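You operate a simulated robot arm through the tools that you are given. There is no shell and no other tool. Be economical: measure what you need, move in short steps, check, and stop when the job is done.

The job below is to be done with a simulated robot arm. You get a single attempt, and the scene is never put back.

Task
Take the long sleeve and leave it on top of the brass sleeve.
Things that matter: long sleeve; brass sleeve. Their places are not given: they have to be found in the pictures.

The check looks at the end state, three seconds after you hand in, the way a careful person would. Anything else that was tipped, shoved, dropped, spilled or broken makes it a failure.

Robot
A 7-joint arm with a two-finger parallel gripper, fixed in place. Base frame: the origin is at the foot of the arm, x ahead of it, y to its left, z up; the work surface is at about z = 0.9. Readings come in m, rad, newtons and seconds.
With the tool pointing down near the work surface it reaches from about 0.24 to 0.68 m from the base axis. Its first joint turns from -1.152 to 1.152 rad. Payload 2.4 kg.
Tool frame: the origin (TCP) lies between the finger pads and is the grasp point; the fingertips stand 0.03 m ahead of it; z points along the fingers, y is the line along which they close. Largest opening 0.094 m; finger width 0.028, thickness 0.01; the body of the gripper, 0.05 by 0.096 m, starts 0.055 m behind the TCP.
Orientation is told as [roll, pitch, yaw] about the base's x, y, z axes, in that order, counted from this pose: with the fingers straight down and closing along the base's y, the tool's x points along the base's -x, its y along +y and its z along -z.

Tools
- The arm moves only by the tool drive_tool. Its argument "moves" is a list of rows, each a list of 7 numbers: the shift along the tool's x, y, z in mm, then the turn, a rotation vector about the tool's x, y, z in rad, then the opening, from 0 (shut) to 1 (fully open). In form: [[x, y, z, rx, ry, rz, claw], ...]. A call has 1 to 20 rows; each row shifts and turns the commanded pose from where the row before left it, along the tool's axes as they then stand. Each row takes 0.2 s and may step no farther than 0.05 m and 0.15 rad from the row before; otherwise, or with a gripper value out of range, the whole call is refused. A pose out of reach is approached as far as the arm can. The call stops where the force on the tool passes 40 N (or 10 N more than at its start, if that is more) or the arm is blocked; 0.2 s more then pass. The fingers move at their own pace (about 0.153 m/s each) and stop on an object; they squeeze with about 20 N. The grip force told is the motor's: it shows also when the fingers shut on nothing. Time passes only in rows, and 0.2 s behind the last, so rows that do not move let the fingers close. The reply holds the time, the measured pose of the TCP, the force on the tool along the base axes, the opening and the grip force, in the units named above and with some noise, and new pictures: "views" is both (left out), scene, wrist or none.
- Cameras (640 x 400 px; columns grow to the right, rows downward): "scene" is fixed at [0.071, 0.52, 1.4302]; the picture's right is [-0.25, -0.97, 0.00], its down [-0.65, 0.17, -0.74] and it looks along [0.72, -0.18, -0.67] (base axes); focal length 351 px, centre (320, 200). "wrist" rides on the gripper at [0.076, 0.014, -0.103] in the tool frame; the picture's right is [-0.18, 0.98, 0.00], its down [-0.75, -0.14, -0.64] and it looks along [-0.63, -0.12, 0.77] (tool axes); focal length 243 px, centre (320, 200).
- probe_pixels(camera, pixels): there is no depth. For up to 12 entries [column, row, z] of the newest picture of that camera ("zoom" is the newest enlarged one), the place [x, y] in the base frame at which the ray of that pixel passes the height z, good to about 0.002 m, but the place of the scene camera against the robot may be out by one fixed shift of up to 0.012 m in any direction. No time passes.
- enlarge(camera, box): a new picture of the part [left, top, right, bottom] of that camera's present view, enlarged. No time passes.
- job_done(): hands the job in; it is judged then, once.

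Work in short steps. Measure before you move; look again where a grasp or a placing could have gone wrong, and mend it. You have 60 turns and 170 pictures in all, those below and enlarged ones among them. Open the gripper and draw the arm clear of the work before you hand the job in, unless the task says otherwise; then end with one line.

The tools are called after "Request:" as name(argument=value, ...) on one line, values as JSON. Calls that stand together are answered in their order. drive_tool: Moves the arm, as the interface text tells. Its arguments: {"type":"object","properties":{"moves":{"type":"array","items":{"type":"array","items":{"type":"number"}}},"views":{"type":"string","enum":["both","scene","wrist","none"]}},"required":["moves"]} The other tools are called the same way: probe_pixels (camera, pixels) gives the place at which the rays of pixels pass given heights; enlarge (camera, box) takes an enlarged picture of a part of a camera's view; job_done () hands the job in.

At the start:

```text
time_s: 0.0
position: [0.2916, 0.3664, 1.199]
orientation: [0.001, 0.002, 0.0]
contact_force: [0.8, 0.0, 0.1]
grip_width: 0.094
grip_force: 0.1
```

scene: 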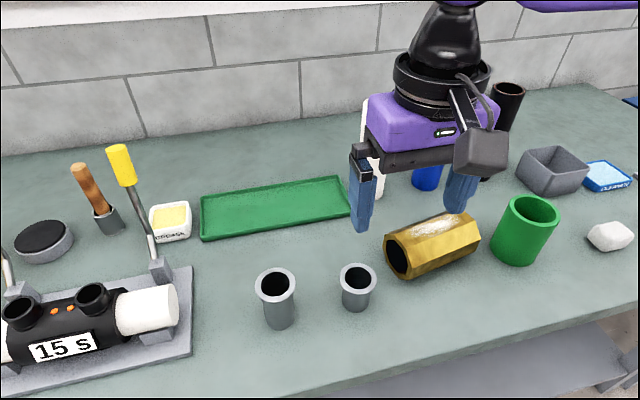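
wrist: 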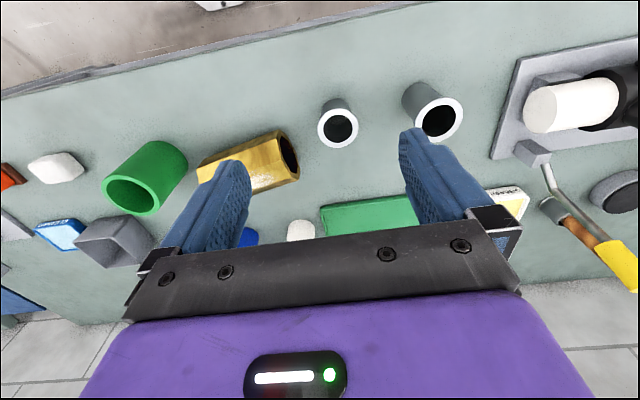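

The pictures show two grey flanged tubes (277,297 and 356,287), a lying brass hexagonal tube (432,245), and things hidden behind the gripper. I enlarge to identify them.

Request:
enlarge(camera="scene", box=[230, 180, 490, 342])

Request:
enlarge(camera="scene", box=[340, 60, 640, 260])

Request:
enlarge(camera="wrist", box=[180, 70, 500, 270])

```text
2.46 times, centred on (360, 261) of scene
```

zoom: 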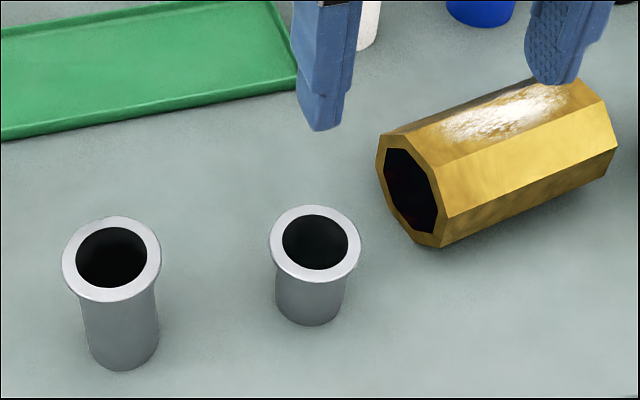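

```text
2.00 times, centred on (490, 160) of scene
```

zoom: 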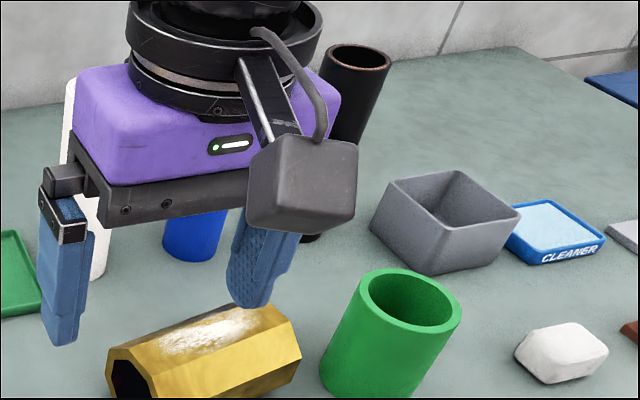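

```text
2.00 times, centred on (340, 170) of wrist
```

zoom: 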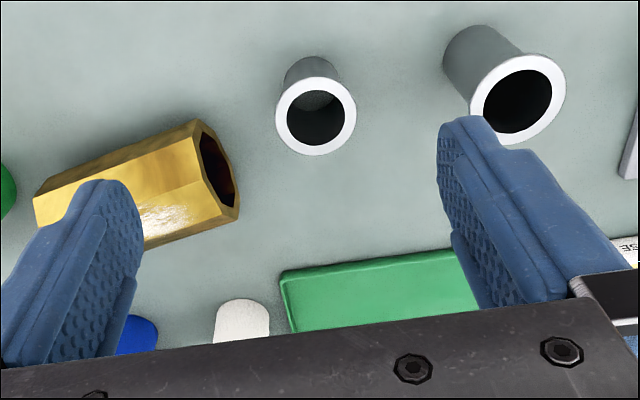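

The longer flanged grey tube (left) looks like the long sleeve, and the octagonal brass tube lies on its side. I lift the arm back out of the way and look at the whole scene, while probing points on both.

Request:
drive_tool(moves=[[0, 0, -30, 0, 0, 0, 1], [0, 40, -10, 0, 0, 0, 1], [0, 40, 0, 0, 0, 0, 1], [0, 40, 0, 0, 0, 0, 1]])

```text
time_s: 1.0
position: [0.2898, 0.4861, 1.238]
orientation: [-0.001, -0.002, -0.001]
contact_force: [-0.5, 0.2, -0.5]
grip_width: 0.0938
grip_force: 0.1
```

scene: 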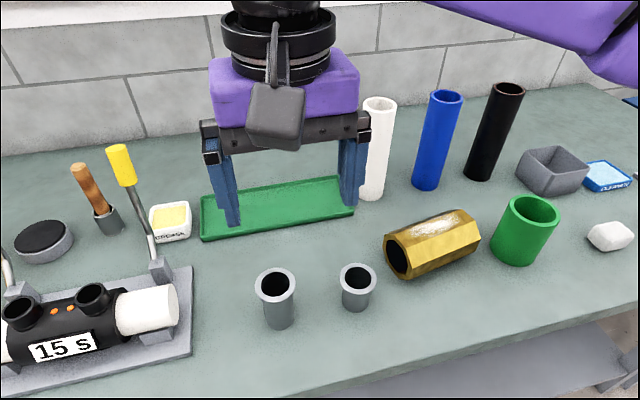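
wrist: 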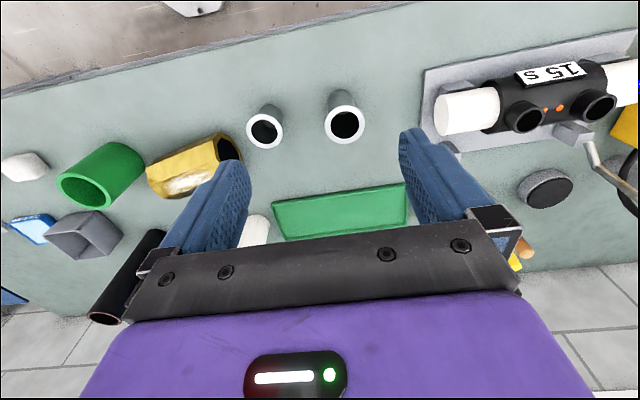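

The view is clear: white, blue and black tall pipes, two grey flanged sleeves (long at 277,297, short at 356,287), and brass at (432,243). I enlarge for measuring.

Request:
enlarge(camera="scene", box=[240, 250, 400, 350])

Request:
enlarge(camera="scene", box=[360, 190, 520, 290])

Request:
enlarge(camera="wrist", box=[220, 70, 420, 195])

```text
4.00 times, centred on (320, 300) of scene
```

zoom: 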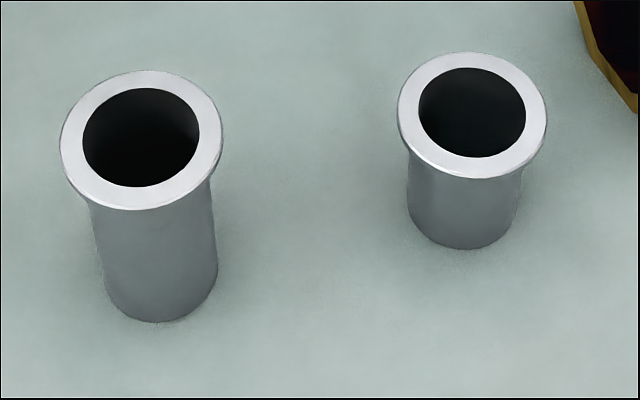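

```text
4.00 times, centred on (440, 240) of scene
```

zoom: 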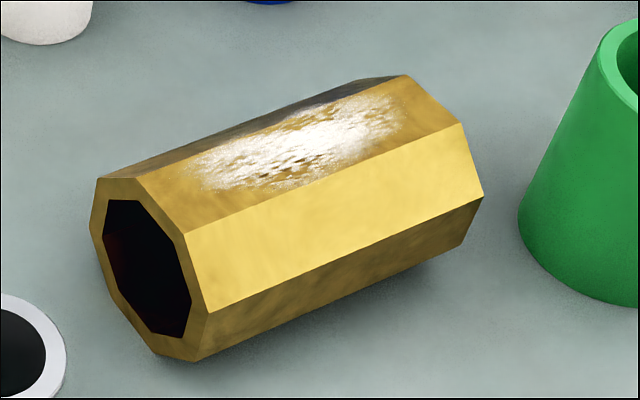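

```text
3.20 times, centred on (320, 132) of wrist
```

zoom: 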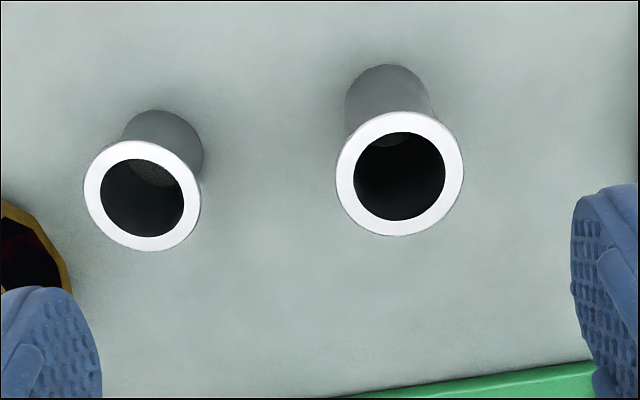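

Glare facet of the brass appears to be its horizontal top. I probe corner points of the brass and the sleeve's base and rim at several heights.

Request:
probe_pixels(camera="scene", pixels=[[398, 278, 0.9], [388.2, 265, 0.9], [395, 234.2, 0.96], [406.8, 248.2, 0.96], [395, 234.2, 0.97], [406.8, 248.2, 0.97], [461.2, 208.8, 0.96], [475, 220.8, 0.96], [280, 330.5, 0.9], [275.2, 285, 0.96], [255.2, 286, 0.96], [295.5, 285, 0.96]])

Request:
probe_pixels(camera="scene", pixels=[[280.5, 320.7, 0.9], [266.7, 322.5, 0.9], [294.2, 319.5, 0.9], [275.2, 285, 0.97], [275, 302.5, 0.96], [275, 267.5, 0.96], [357, 312, 0.9], [358, 279, 0.94]])

Request:
probe_pixels(camera="wrist", pixels=[[345, 124.4, 0.95], [345, 124.4, 0.96], [345, 124.4, 0.97], [325, 124.4, 0.96], [365, 123.5, 0.96], [345, 105, 0.96], [345, 143.5, 0.96], [341, 91, 0.9]])

```text
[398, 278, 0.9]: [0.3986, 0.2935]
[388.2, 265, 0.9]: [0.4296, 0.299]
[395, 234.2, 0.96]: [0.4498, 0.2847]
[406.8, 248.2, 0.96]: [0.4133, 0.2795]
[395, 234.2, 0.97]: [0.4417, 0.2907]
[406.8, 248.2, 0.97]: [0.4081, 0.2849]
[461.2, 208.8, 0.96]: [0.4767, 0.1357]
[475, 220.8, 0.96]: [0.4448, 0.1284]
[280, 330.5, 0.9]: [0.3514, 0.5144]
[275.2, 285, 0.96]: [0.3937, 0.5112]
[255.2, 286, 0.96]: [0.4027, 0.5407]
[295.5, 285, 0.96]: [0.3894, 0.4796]
```

```text
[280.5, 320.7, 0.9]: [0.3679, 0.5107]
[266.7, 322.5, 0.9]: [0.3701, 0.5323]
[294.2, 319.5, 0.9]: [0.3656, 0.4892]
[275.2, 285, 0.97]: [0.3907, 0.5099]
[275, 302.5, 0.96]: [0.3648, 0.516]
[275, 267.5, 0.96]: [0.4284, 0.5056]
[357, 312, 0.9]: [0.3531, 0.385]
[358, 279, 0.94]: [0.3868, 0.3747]
```

```text
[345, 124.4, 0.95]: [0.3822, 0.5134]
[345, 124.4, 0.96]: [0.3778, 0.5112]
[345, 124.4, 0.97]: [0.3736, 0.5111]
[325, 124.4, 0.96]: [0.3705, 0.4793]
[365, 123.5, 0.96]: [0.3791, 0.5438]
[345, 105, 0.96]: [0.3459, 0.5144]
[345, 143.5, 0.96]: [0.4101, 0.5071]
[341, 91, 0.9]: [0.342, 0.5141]
```

Estimates: the long sleeve is upright, centred near (0.365, 0.511), about 0.09 tall with a ~0.06 flange over a ~0.043 tube. The brass is about 0.08 across with its top near 0.98. I move above the long sleeve to refine.

Request:
drive_tool(moves=[[-25, 9, 30, 0, 0, 0, 1], [-25, 8, 40, 0, 0, 0, 1], [-24, 8, 40, 0, 0, 0, 1], [0, 0, 30, 0, 0, 0, 1], [0, 0, 0, 0, 0, 0, 1]])

```text
time_s: 2.2
position: [0.3658, 0.5139, 1.0985]
orientation: [-0.001, -0.002, 0.0]
contact_force: [-0.5, -0.3, 0.1]
grip_width: 0.0942
grip_force: 0.1
```

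scene: 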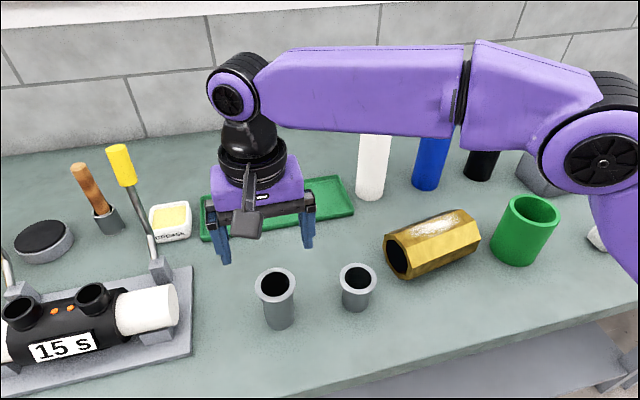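
wrist: 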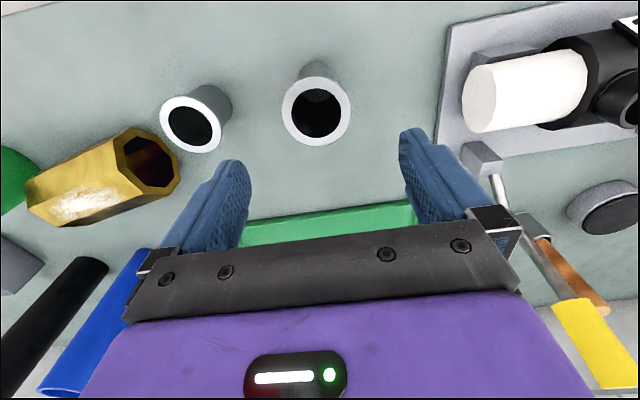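

Flange is now around (316,110) in the wrist view. I enlarge it for precise edges.

Request:
enlarge(camera="wrist", box=[236, 50, 396, 150])

Request:
enlarge(camera="wrist", box=[10, 110, 202, 230])

```text
4.00 times, centred on (316, 100) of wrist
```

zoom: 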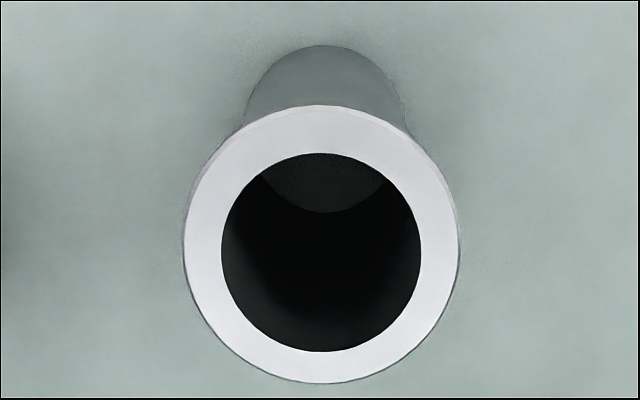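

```text
3.33 times, centred on (106, 170) of wrist
```

zoom: 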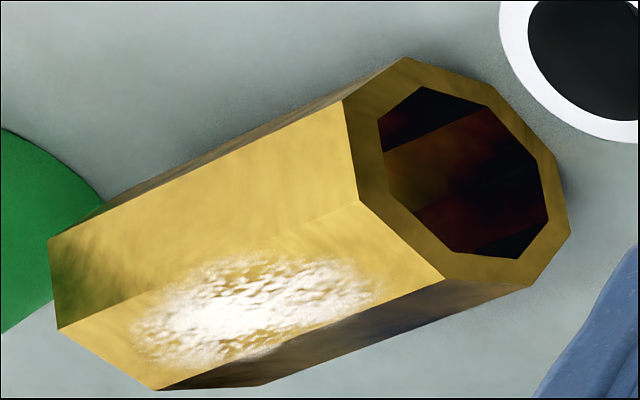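

I probe the flange's edges and base edge in wrist pixels (flange centre ≈(316.2,111)), and the brass's top-facet corners.

Request:
probe_pixels(camera="wrist", pixels=[[316.2, 111, 0.99], [281.8, 111, 0.99], [350.8, 111, 0.99], [316.2, 76.2, 0.99], [316.2, 145.8, 0.99], [316.5, 61.3, 0.9], [316.2, 111, 0.97], [316.2, 111, 1.0]])

Request:
probe_pixels(camera="zoom", pixels=[[360, 200, 0.98], [445, 278, 0.98], [57, 329, 0.98], [155, 390, 0.98], [360, 200, 0.99], [445, 278, 0.99], [404, 57, 0.9], [480, 90, 0.9], [345, 100, 0.92]])

```text
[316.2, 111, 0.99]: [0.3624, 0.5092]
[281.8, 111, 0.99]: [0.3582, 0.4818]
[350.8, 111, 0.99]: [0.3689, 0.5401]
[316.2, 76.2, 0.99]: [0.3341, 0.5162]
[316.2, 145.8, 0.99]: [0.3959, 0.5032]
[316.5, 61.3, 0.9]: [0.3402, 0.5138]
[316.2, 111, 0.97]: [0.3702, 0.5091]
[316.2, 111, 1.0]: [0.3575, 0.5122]
```

```text
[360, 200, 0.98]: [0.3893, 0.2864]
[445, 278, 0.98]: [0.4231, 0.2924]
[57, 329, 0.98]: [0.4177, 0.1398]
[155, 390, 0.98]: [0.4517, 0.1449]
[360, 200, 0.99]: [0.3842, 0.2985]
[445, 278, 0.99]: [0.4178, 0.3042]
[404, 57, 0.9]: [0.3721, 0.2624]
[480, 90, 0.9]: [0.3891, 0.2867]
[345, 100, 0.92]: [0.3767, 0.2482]
```

Sleeve centre is ≈(0.3625, 0.511) with its top ≈0.99; the fingers straddle the flange along y. Since the flange overhangs the tube, I grip the flange rim itself, descending to z≈0.987.

Request:
drive_tool(moves=[[2, -2, 30, 0, 0, 0, 1], [0, 0, 30, 0, 0, 0, 1], [0, 0, 30, 0, 0, 0, 1], [0, 0, 20, 0, 0, 0, 1], [0, 0, 0, 0, 0, 0, 1]])

```text
time_s: 3.4
position: [0.3631, 0.5104, 0.9884]
orientation: [0.001, 0.002, 0.0]
contact_force: [0.0, 0.2, -1.2]
grip_width: 0.0942
grip_force: 0.1
```

scene: 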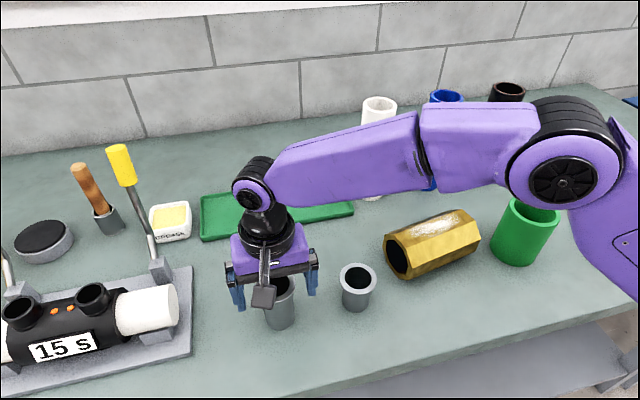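
wrist: 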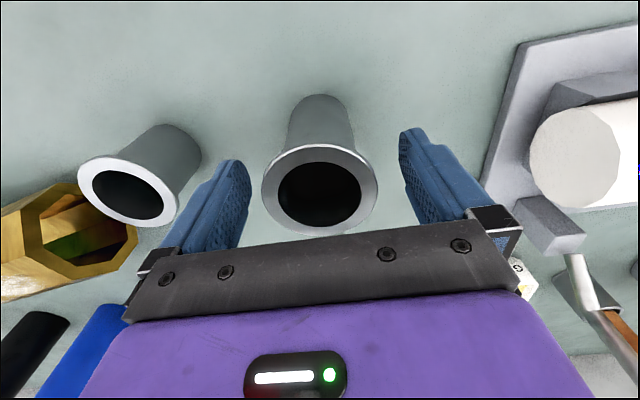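

The flange (centre ≈(320,190)) sits between the fingers. I check the height/centre quickly by probing before closing.

Request:
probe_pixels(camera="wrist", pixels=[[320, 188, 0.98], [320, 188, 0.99], [262, 190, 0.99], [378, 184, 0.99], [319, 95, 0.9], [319, 147, 0.99], [322, 234, 0.99]])

Request:
enlarge(camera="wrist", box=[200, 80, 440, 230])

```text
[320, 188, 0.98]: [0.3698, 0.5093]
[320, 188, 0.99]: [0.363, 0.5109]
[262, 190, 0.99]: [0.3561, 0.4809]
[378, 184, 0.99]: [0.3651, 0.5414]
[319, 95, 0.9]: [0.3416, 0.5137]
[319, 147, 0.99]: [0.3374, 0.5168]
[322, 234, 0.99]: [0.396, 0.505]
```

```text
2.67 times, centred on (320, 155) of wrist
```

zoom: 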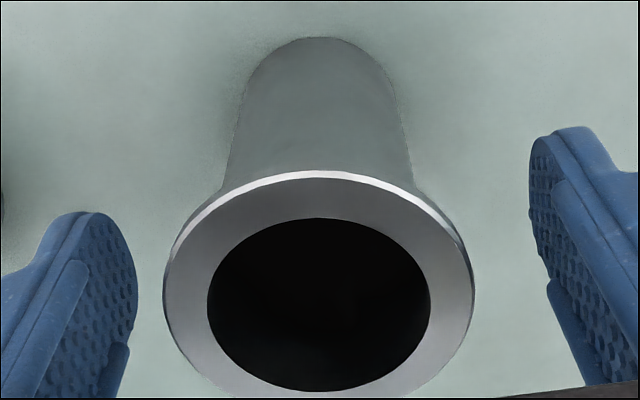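

Centre and height agree (0.363, 0.511, top ≈0.99). I close the fingers on the flange.

Request:
drive_tool(moves=[[0, 0, 2, 0, 0, 0, 0.7], [0, 0, 0, 0, 0, 0, 0.5], [0, 0, 0, 0, 0, 0, 0.4], [0, 0, 0, 0, 0, 0, 0.4]], views="wrist")

```text
time_s: 4.4
position: [0.3636, 0.5096, 0.9867]
orientation: [0.0, 0.0, -0.001]
contact_force: [-1.0, -1.8, 3.8]
grip_width: 0.0602
grip_force: 19.9
```

wrist: 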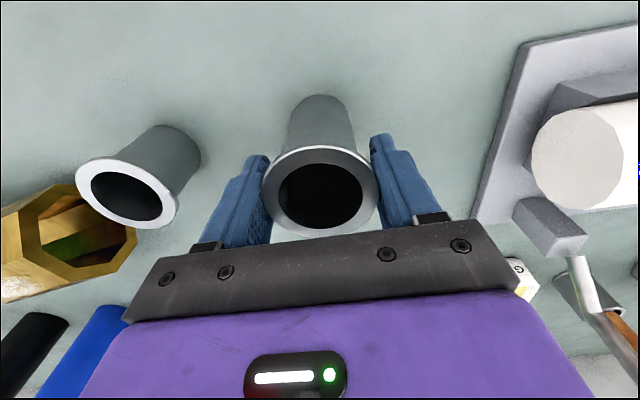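

The grip stops at 0.060 with 19.9 N, matching the flange. I lift gently and look.

Request:
drive_tool(moves=[[0, 0, -5, 0, 0, 0, 0.3], [0, 0, -10, 0, 0, 0, 0.3], [0, 0, -15, 0, 0, 0, 0.3], [0, 0, -20, 0, 0, 0, 0.3], [0, 0, 0, 0, 0, 0, 0.3]])

```text
time_s: 5.6
position: [0.3635, 0.5104, 1.0368]
orientation: [0.0, 0.0, 0.001]
contact_force: [0.2, -0.3, -1.8]
grip_width: 0.0602
grip_force: 20.2
```

scene: 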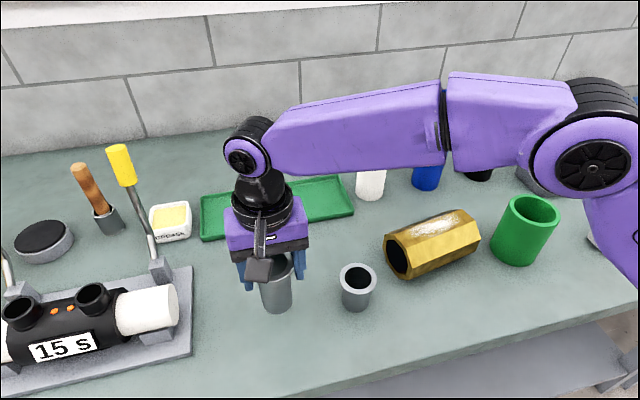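
wrist: 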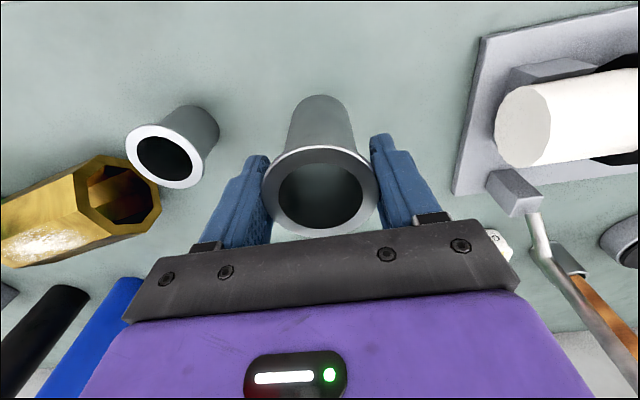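

The sleeve hangs upright. I raise it to z≈1.17, and probe the tall pipes' feet to make sure the gripper stays clear of them.

Request:
drive_tool(moves=[[0, 0, -30, 0, 0, 0, 0.3], [0, 0, -40, 0, 0, 0, 0.3], [0, 0, -40, 0, 0, 0, 0.3], [0, 0, -20, 0, 0, 0, 0.3], [0, 0, 0, 0, 0, 0, 0.3]], views="scene")

Request:
probe_pixels(camera="scene", pixels=[[371, 198, 0.9], [425, 188, 0.9], [478, 180, 0.9], [518, 263, 0.9], [530, 207, 0.98]])

```text
time_s: 6.8
position: [0.3611, 0.5092, 1.168]
orientation: [0.0, 0.001, 0.002]
contact_force: [0.2, -0.4, -1.9]
grip_width: 0.0605
grip_force: 20.0
```

scene: 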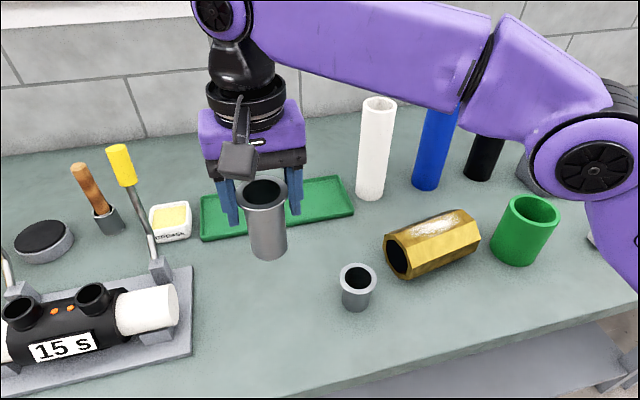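

```text
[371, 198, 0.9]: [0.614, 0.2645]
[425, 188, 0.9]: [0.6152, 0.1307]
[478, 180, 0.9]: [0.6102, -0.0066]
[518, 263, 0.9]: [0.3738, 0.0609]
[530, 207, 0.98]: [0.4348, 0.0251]
```

Tall pipes stand at x≈0.61, clear of the path. I carry the sleeve at this height to above the brass centre (0.420, 0.216).

Request:
drive_tool(moves=[[-4, -20, 0, 0, 0, 0, 0.3], [-9, -42, 0, 0, 0, 0, 0.3], [-9, -42, 0, 0, 0, 0, 0.3], [-9, -42, 0, 0, 0, 0, 0.3], [-9, -42, 0, 0, 0, 0, 0.3], [-9, -42, 0, 0, 0, 0, 0.3], [-6, -42, 0, 0, 0, 0, 0.3], [-3, -21, 0, 0, 0, 0, 0.3], [0, 0, 0, 0, 0, 0, 0.3], [0, 0, 0, 0, 0, 0, 0.3]])

```text
time_s: 9.0
position: [0.421, 0.2171, 1.1666]
orientation: [-0.002, 0.0, 0.001]
contact_force: [-1.0, -0.9, -2.2]
grip_width: 0.0602
grip_force: 19.8
```

scene: 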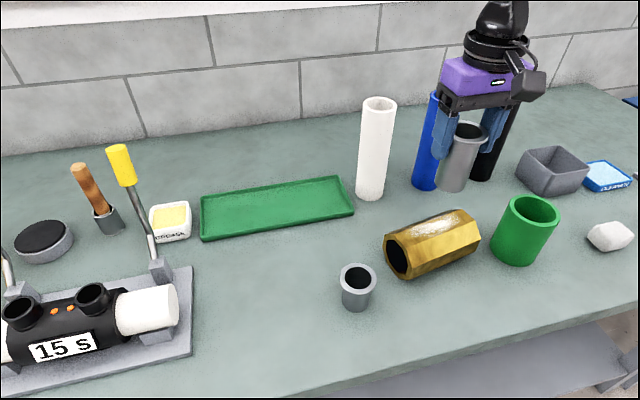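
wrist: 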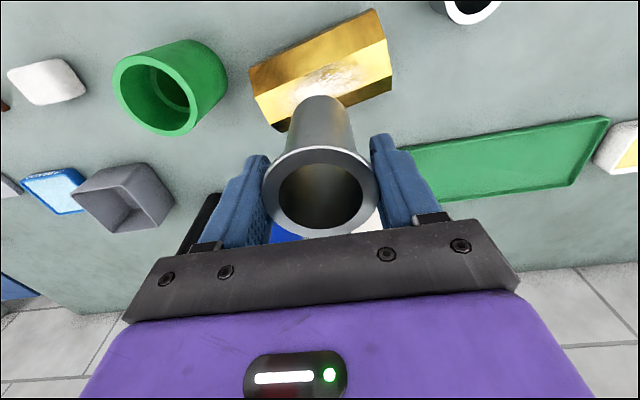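

Now the wrist view looks straight at the brass (320,80). I enlarge it to measure the top facet again at short range.

Request:
enlarge(camera="wrist", box=[230, 0, 422, 120])

Request:
enlarge(camera="scene", box=[376, 80, 536, 180])

```text
3.33 times, centred on (326, 60) of wrist
```

zoom: 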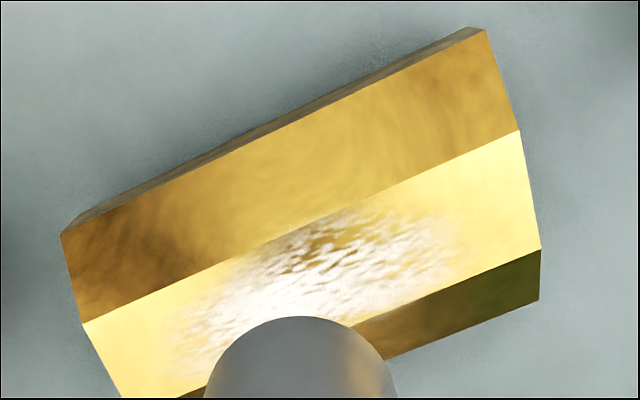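

```text
4.00 times, centred on (456, 130) of scene
```

zoom: 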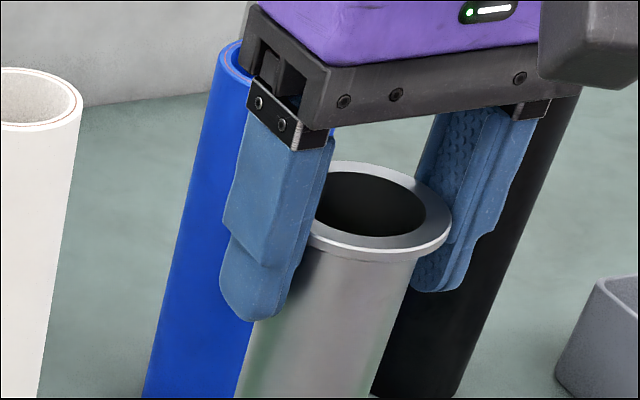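

I probe the top-facet corners (254.6,96.6), (386,39), (392.3,74.4), (266.3,119.6) and the next lower edge.

Request:
probe_pixels(camera="wrist", pixels=[[254.6, 96.6, 0.98], [386, 39, 0.98], [392.3, 74.4, 0.98], [267, 121, 0.98], [248, 70.5, 0.957], [375.5, 9, 0.957], [254.6, 96.6, 0.97], [386, 39, 0.97], [392.3, 74.4, 0.97], [392, 90, 0.957]])

```text
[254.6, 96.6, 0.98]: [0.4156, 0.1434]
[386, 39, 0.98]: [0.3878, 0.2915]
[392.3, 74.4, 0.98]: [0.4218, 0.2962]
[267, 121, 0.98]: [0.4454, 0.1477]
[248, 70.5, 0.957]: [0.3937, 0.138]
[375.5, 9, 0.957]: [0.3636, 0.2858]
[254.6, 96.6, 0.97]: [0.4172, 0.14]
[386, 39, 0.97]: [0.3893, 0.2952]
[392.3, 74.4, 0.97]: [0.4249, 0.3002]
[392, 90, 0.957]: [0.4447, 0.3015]
```

Both views agree on a top facet at z≈0.983, centre ≈(0.4183, 0.220), and 0.034 wide. Contact is expected at TCP z≈1.070, so I correct sideways, go down to ≈1.083 and look.

Request:
drive_tool(moves=[[2.5, 3, 10, 0, 0, 0, 0.3], [0, 0, 30, 0, 0, 0, 0.3], [0, 0, 30, 0, 0, 0, 0.3], [0, 0, 14, 0, 0, 0, 0.3], [0, 0, 0, 0, 0, 0, 0.3], [0, 0, 0, 0, 0, 0, 0.3]])

Request:
enlarge(camera="wrist", box=[200, 40, 440, 190])

Request:
enlarge(camera="scene", box=[360, 170, 520, 270])

```text
time_s: 10.4
position: [0.4181, 0.2217, 1.0811]
orientation: [-0.001, -0.001, 0.0]
contact_force: [-0.6, -0.6, -2.0]
grip_width: 0.0602
grip_force: 20.1
```

scene: 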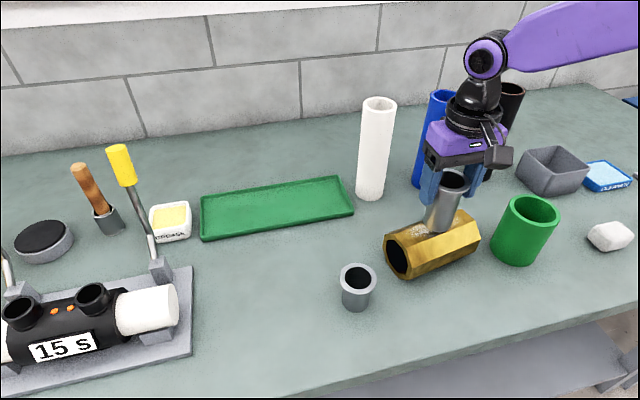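
wrist: 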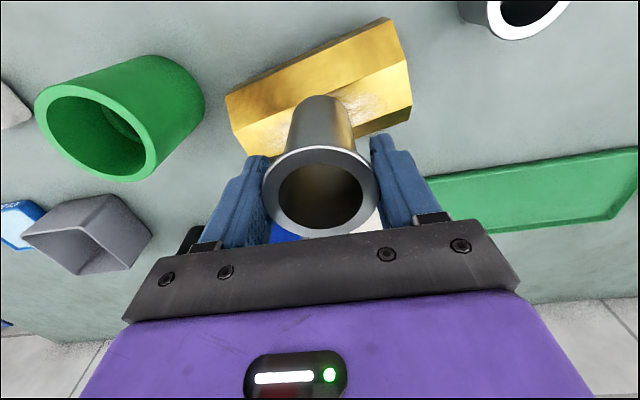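

```text
2.67 times, centred on (320, 115) of wrist
```

zoom: 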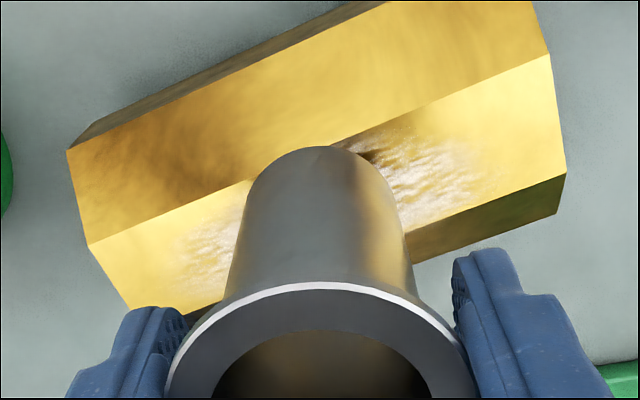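

```text
4.00 times, centred on (440, 220) of scene
```

zoom: 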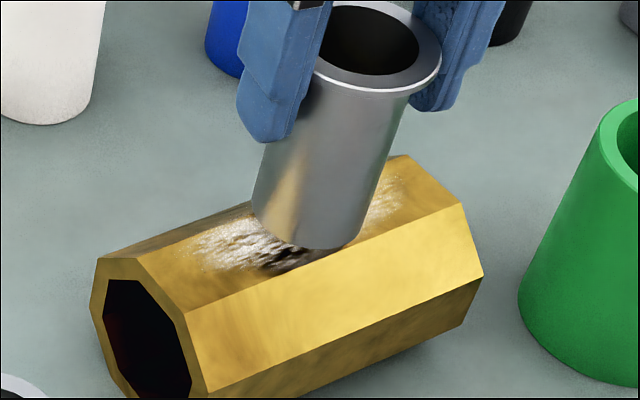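

The sleeve stands centred over the facet, with its bottom ~11 mm above. I lower in small steps watching the force.

Request:
drive_tool(moves=[[0, 0, 4, 0, 0, 0, 0.3], [0, 0, 3, 0, 0, 0, 0.3], [0, 0, 2, 0, 0, 0, 0.3], [0, 0, 0, 0, 0, 0, 0.3]], views="none")

```text
time_s: 11.4
position: [0.4189, 0.2196, 1.0734]
orientation: [0.0, 0.001, 0.0]
contact_force: [0.3, -0.4, -1.2]
grip_width: 0.0603
grip_force: 19.3
```

No contact yet (z force −1.2 N, z 1.0734). I go on by single millimetres.

Request:
drive_tool(moves=[[0, 0, 1, 0, 0, 0, 0.3], [0, 0, 1, 0, 0, 0, 0.3], [0, 0, 0, 0, 0, 0, 0.3]], views="none")

```text
time_s: 12.2
position: [0.4195, 0.2201, 1.0703]
orientation: [-0.001, 0.0, 0.0]
contact_force: [-0.1, 0.5, -2.0]
grip_width: 0.0601
grip_force: 20.2
```

Still hanging (−2.0 N). Continue in 1 mm steps with a look.

Request:
drive_tool(moves=[[0, 0, 1, 0, 0, 0, 0.3], [0, 0, 1, 0, 0, 0, 0.3], [0, 0, 0, 0, 0, 0, 0.3]], views="none")

Request:
enlarge(camera="scene", box=[392, 190, 488, 250])

```text
time_s: 13.0
position: [0.4188, 0.2199, 1.07]
orientation: [0.001, 0.0, -0.001]
contact_force: [-0.4, -1.0, 1.6]
grip_width: 0.0602
grip_force: 19.9
```

```text
6.67 times, centred on (440, 220) of scene
```

zoom: 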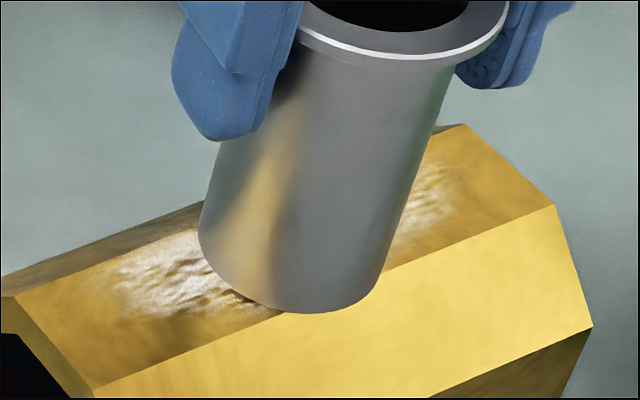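

Contact is made (+1.6 N, z 1.070) and the base ellipse is centred on the facet. I press 0.5 mm to settle it flat, then open gradually.

Request:
drive_tool(moves=[[0, 0, 0.5, 0, 0, 0, 0.3], [0, 0, 0, 0, 0, 0, 0.3], [0, 0, 0, 0, 0, 0, 0.66], [0, 0, 0, 0, 0, 0, 0.7], [0, 0, 0, 0, 0, 0, 0.8], [0, 0, 0, 0, 0, 0, 1], [0, 0, 0, 0, 0, 0, 1]])

Request:
enlarge(camera="scene", box=[376, 160, 504, 240])

```text
time_s: 14.6
position: [0.4191, 0.2206, 1.0699]
orientation: [0.0, 0.002, 0.0]
contact_force: [0.9, 0.6, -0.4]
grip_width: 0.0938
grip_force: 0.1
```

scene: 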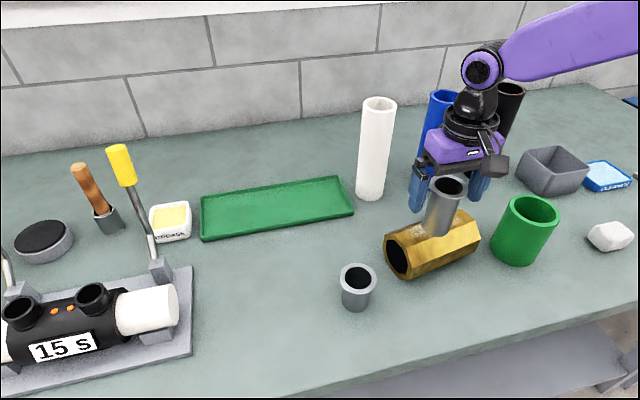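
wrist: 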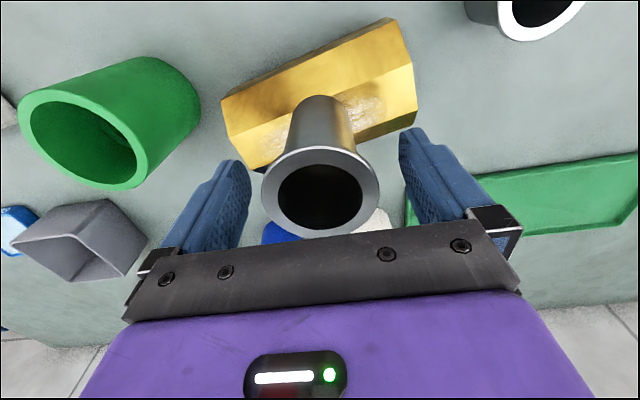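

```text
5.00 times, centred on (440, 200) of scene
```

zoom: 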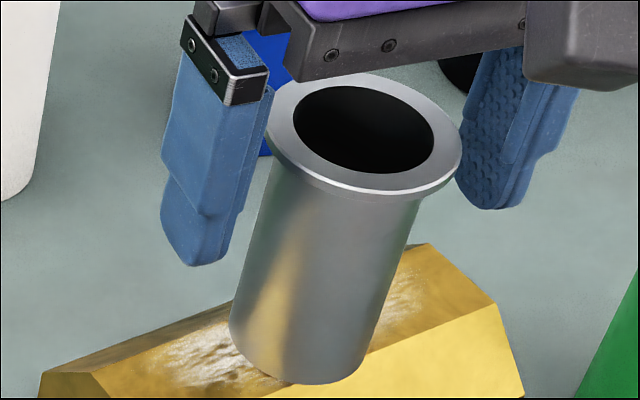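

The sleeve stands on its own with the fingers open and clear on both sides. I lift straight up and check again.

Request:
drive_tool(moves=[[0, 0, -10, 0, 0, 0, 1], [0, 0, -20, 0, 0, 0, 1], [0, 0, -40, 0, 0, 0, 1], [0, 0, -40, 0, 0, 0, 1], [0, 0, -30, 0, 0, 0, 1], [40, 0, -10, 0, 0, 0, 1], [40, 0, 0, 0, 0, 0, 1], [0, 0, 0, 0, 0, 0, 1]])

Request:
enlarge(camera="scene", box=[360, 170, 520, 270])

```text
time_s: 16.4
position: [0.3375, 0.2201, 1.2186]
orientation: [0.001, 0.001, 0.0]
contact_force: [0.0, 0.1, 0.5]
grip_width: 0.0942
grip_force: 0.0
```

scene: 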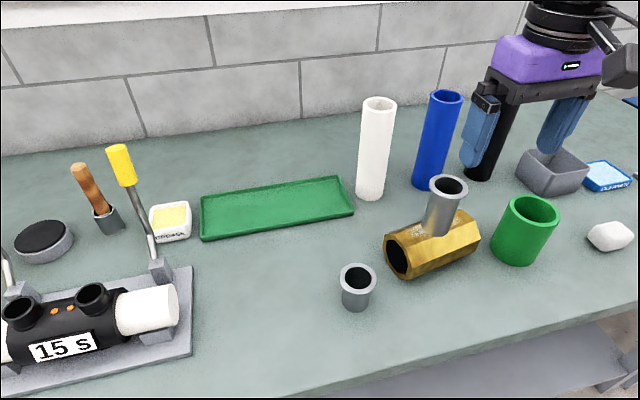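
wrist: 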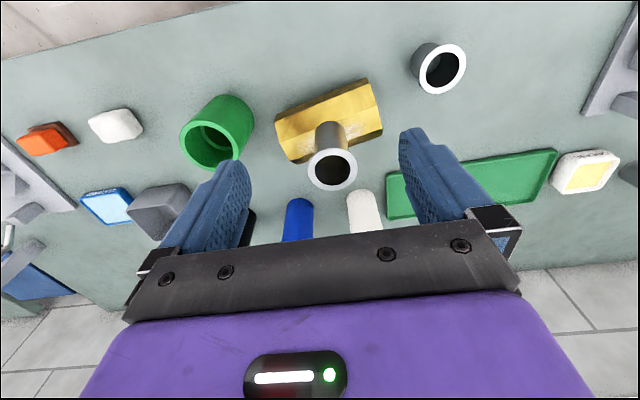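

```text
4.00 times, centred on (440, 220) of scene
```

zoom: 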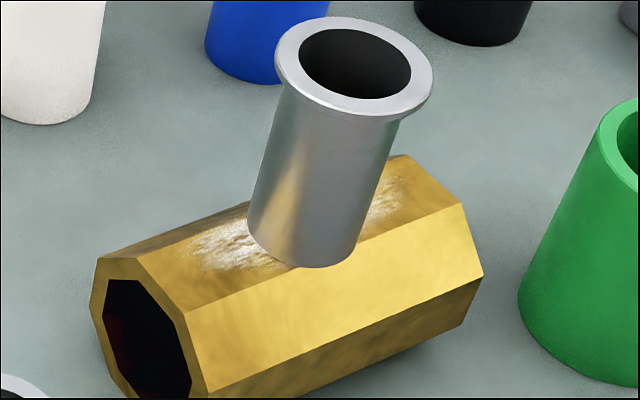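

The sleeve stands upright and nothing else moved. I wait a little to make sure it doesn't creep on the shiny patch.

Request:
drive_tool(moves=[[0, 0, 0, 0, 0, 0, 1], [0, 0, 0, 0, 0, 0, 1], [0, 0, 0, 0, 0, 0, 1], [0, 0, 0, 0, 0, 0, 1], [0, 0, 0, 0, 0, 0, 1], [0, 0, 0, 0, 0, 0, 1], [0, 0, 0, 0, 0, 0, 1], [0, 0, 0, 0, 0, 0, 1], [0, 0, 0, 0, 0, 0, 1], [0, 0, 0, 0, 0, 0, 1], [0, 0, 0, 0, 0, 0, 1], [0, 0, 0, 0, 0, 0, 1]], views="none")

Request:
enlarge(camera="scene", box=[360, 170, 520, 270])

```text
time_s: 19.0
position: [0.3381, 0.2215, 1.2184]
orientation: [0.0, 0.0, 0.0]
contact_force: [0.1, 0.2, -1.1]
grip_width: 0.0938
grip_force: 0.1
```

```text
4.00 times, centred on (440, 220) of scene
```

zoom: 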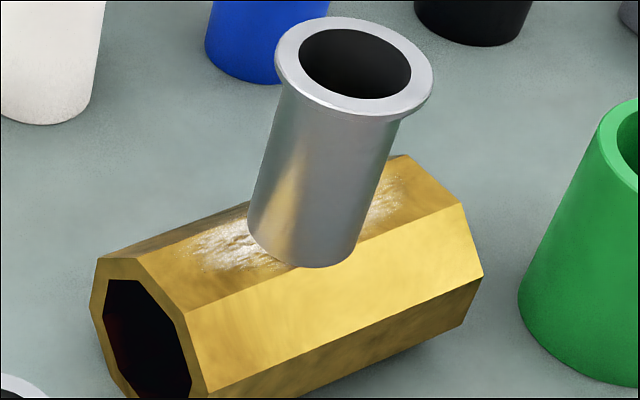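

The picture is unchanged after 2.6 s, so the sleeve is at rest, and the gripper is open and clear. I hand in.

Request:
job_done()

```text
The job is handed in.
```

The long sleeve is standing upright on the top facet of the brass sleeve; it didn't move in the 2.6 s I watched it, and nothing else was disturbed.
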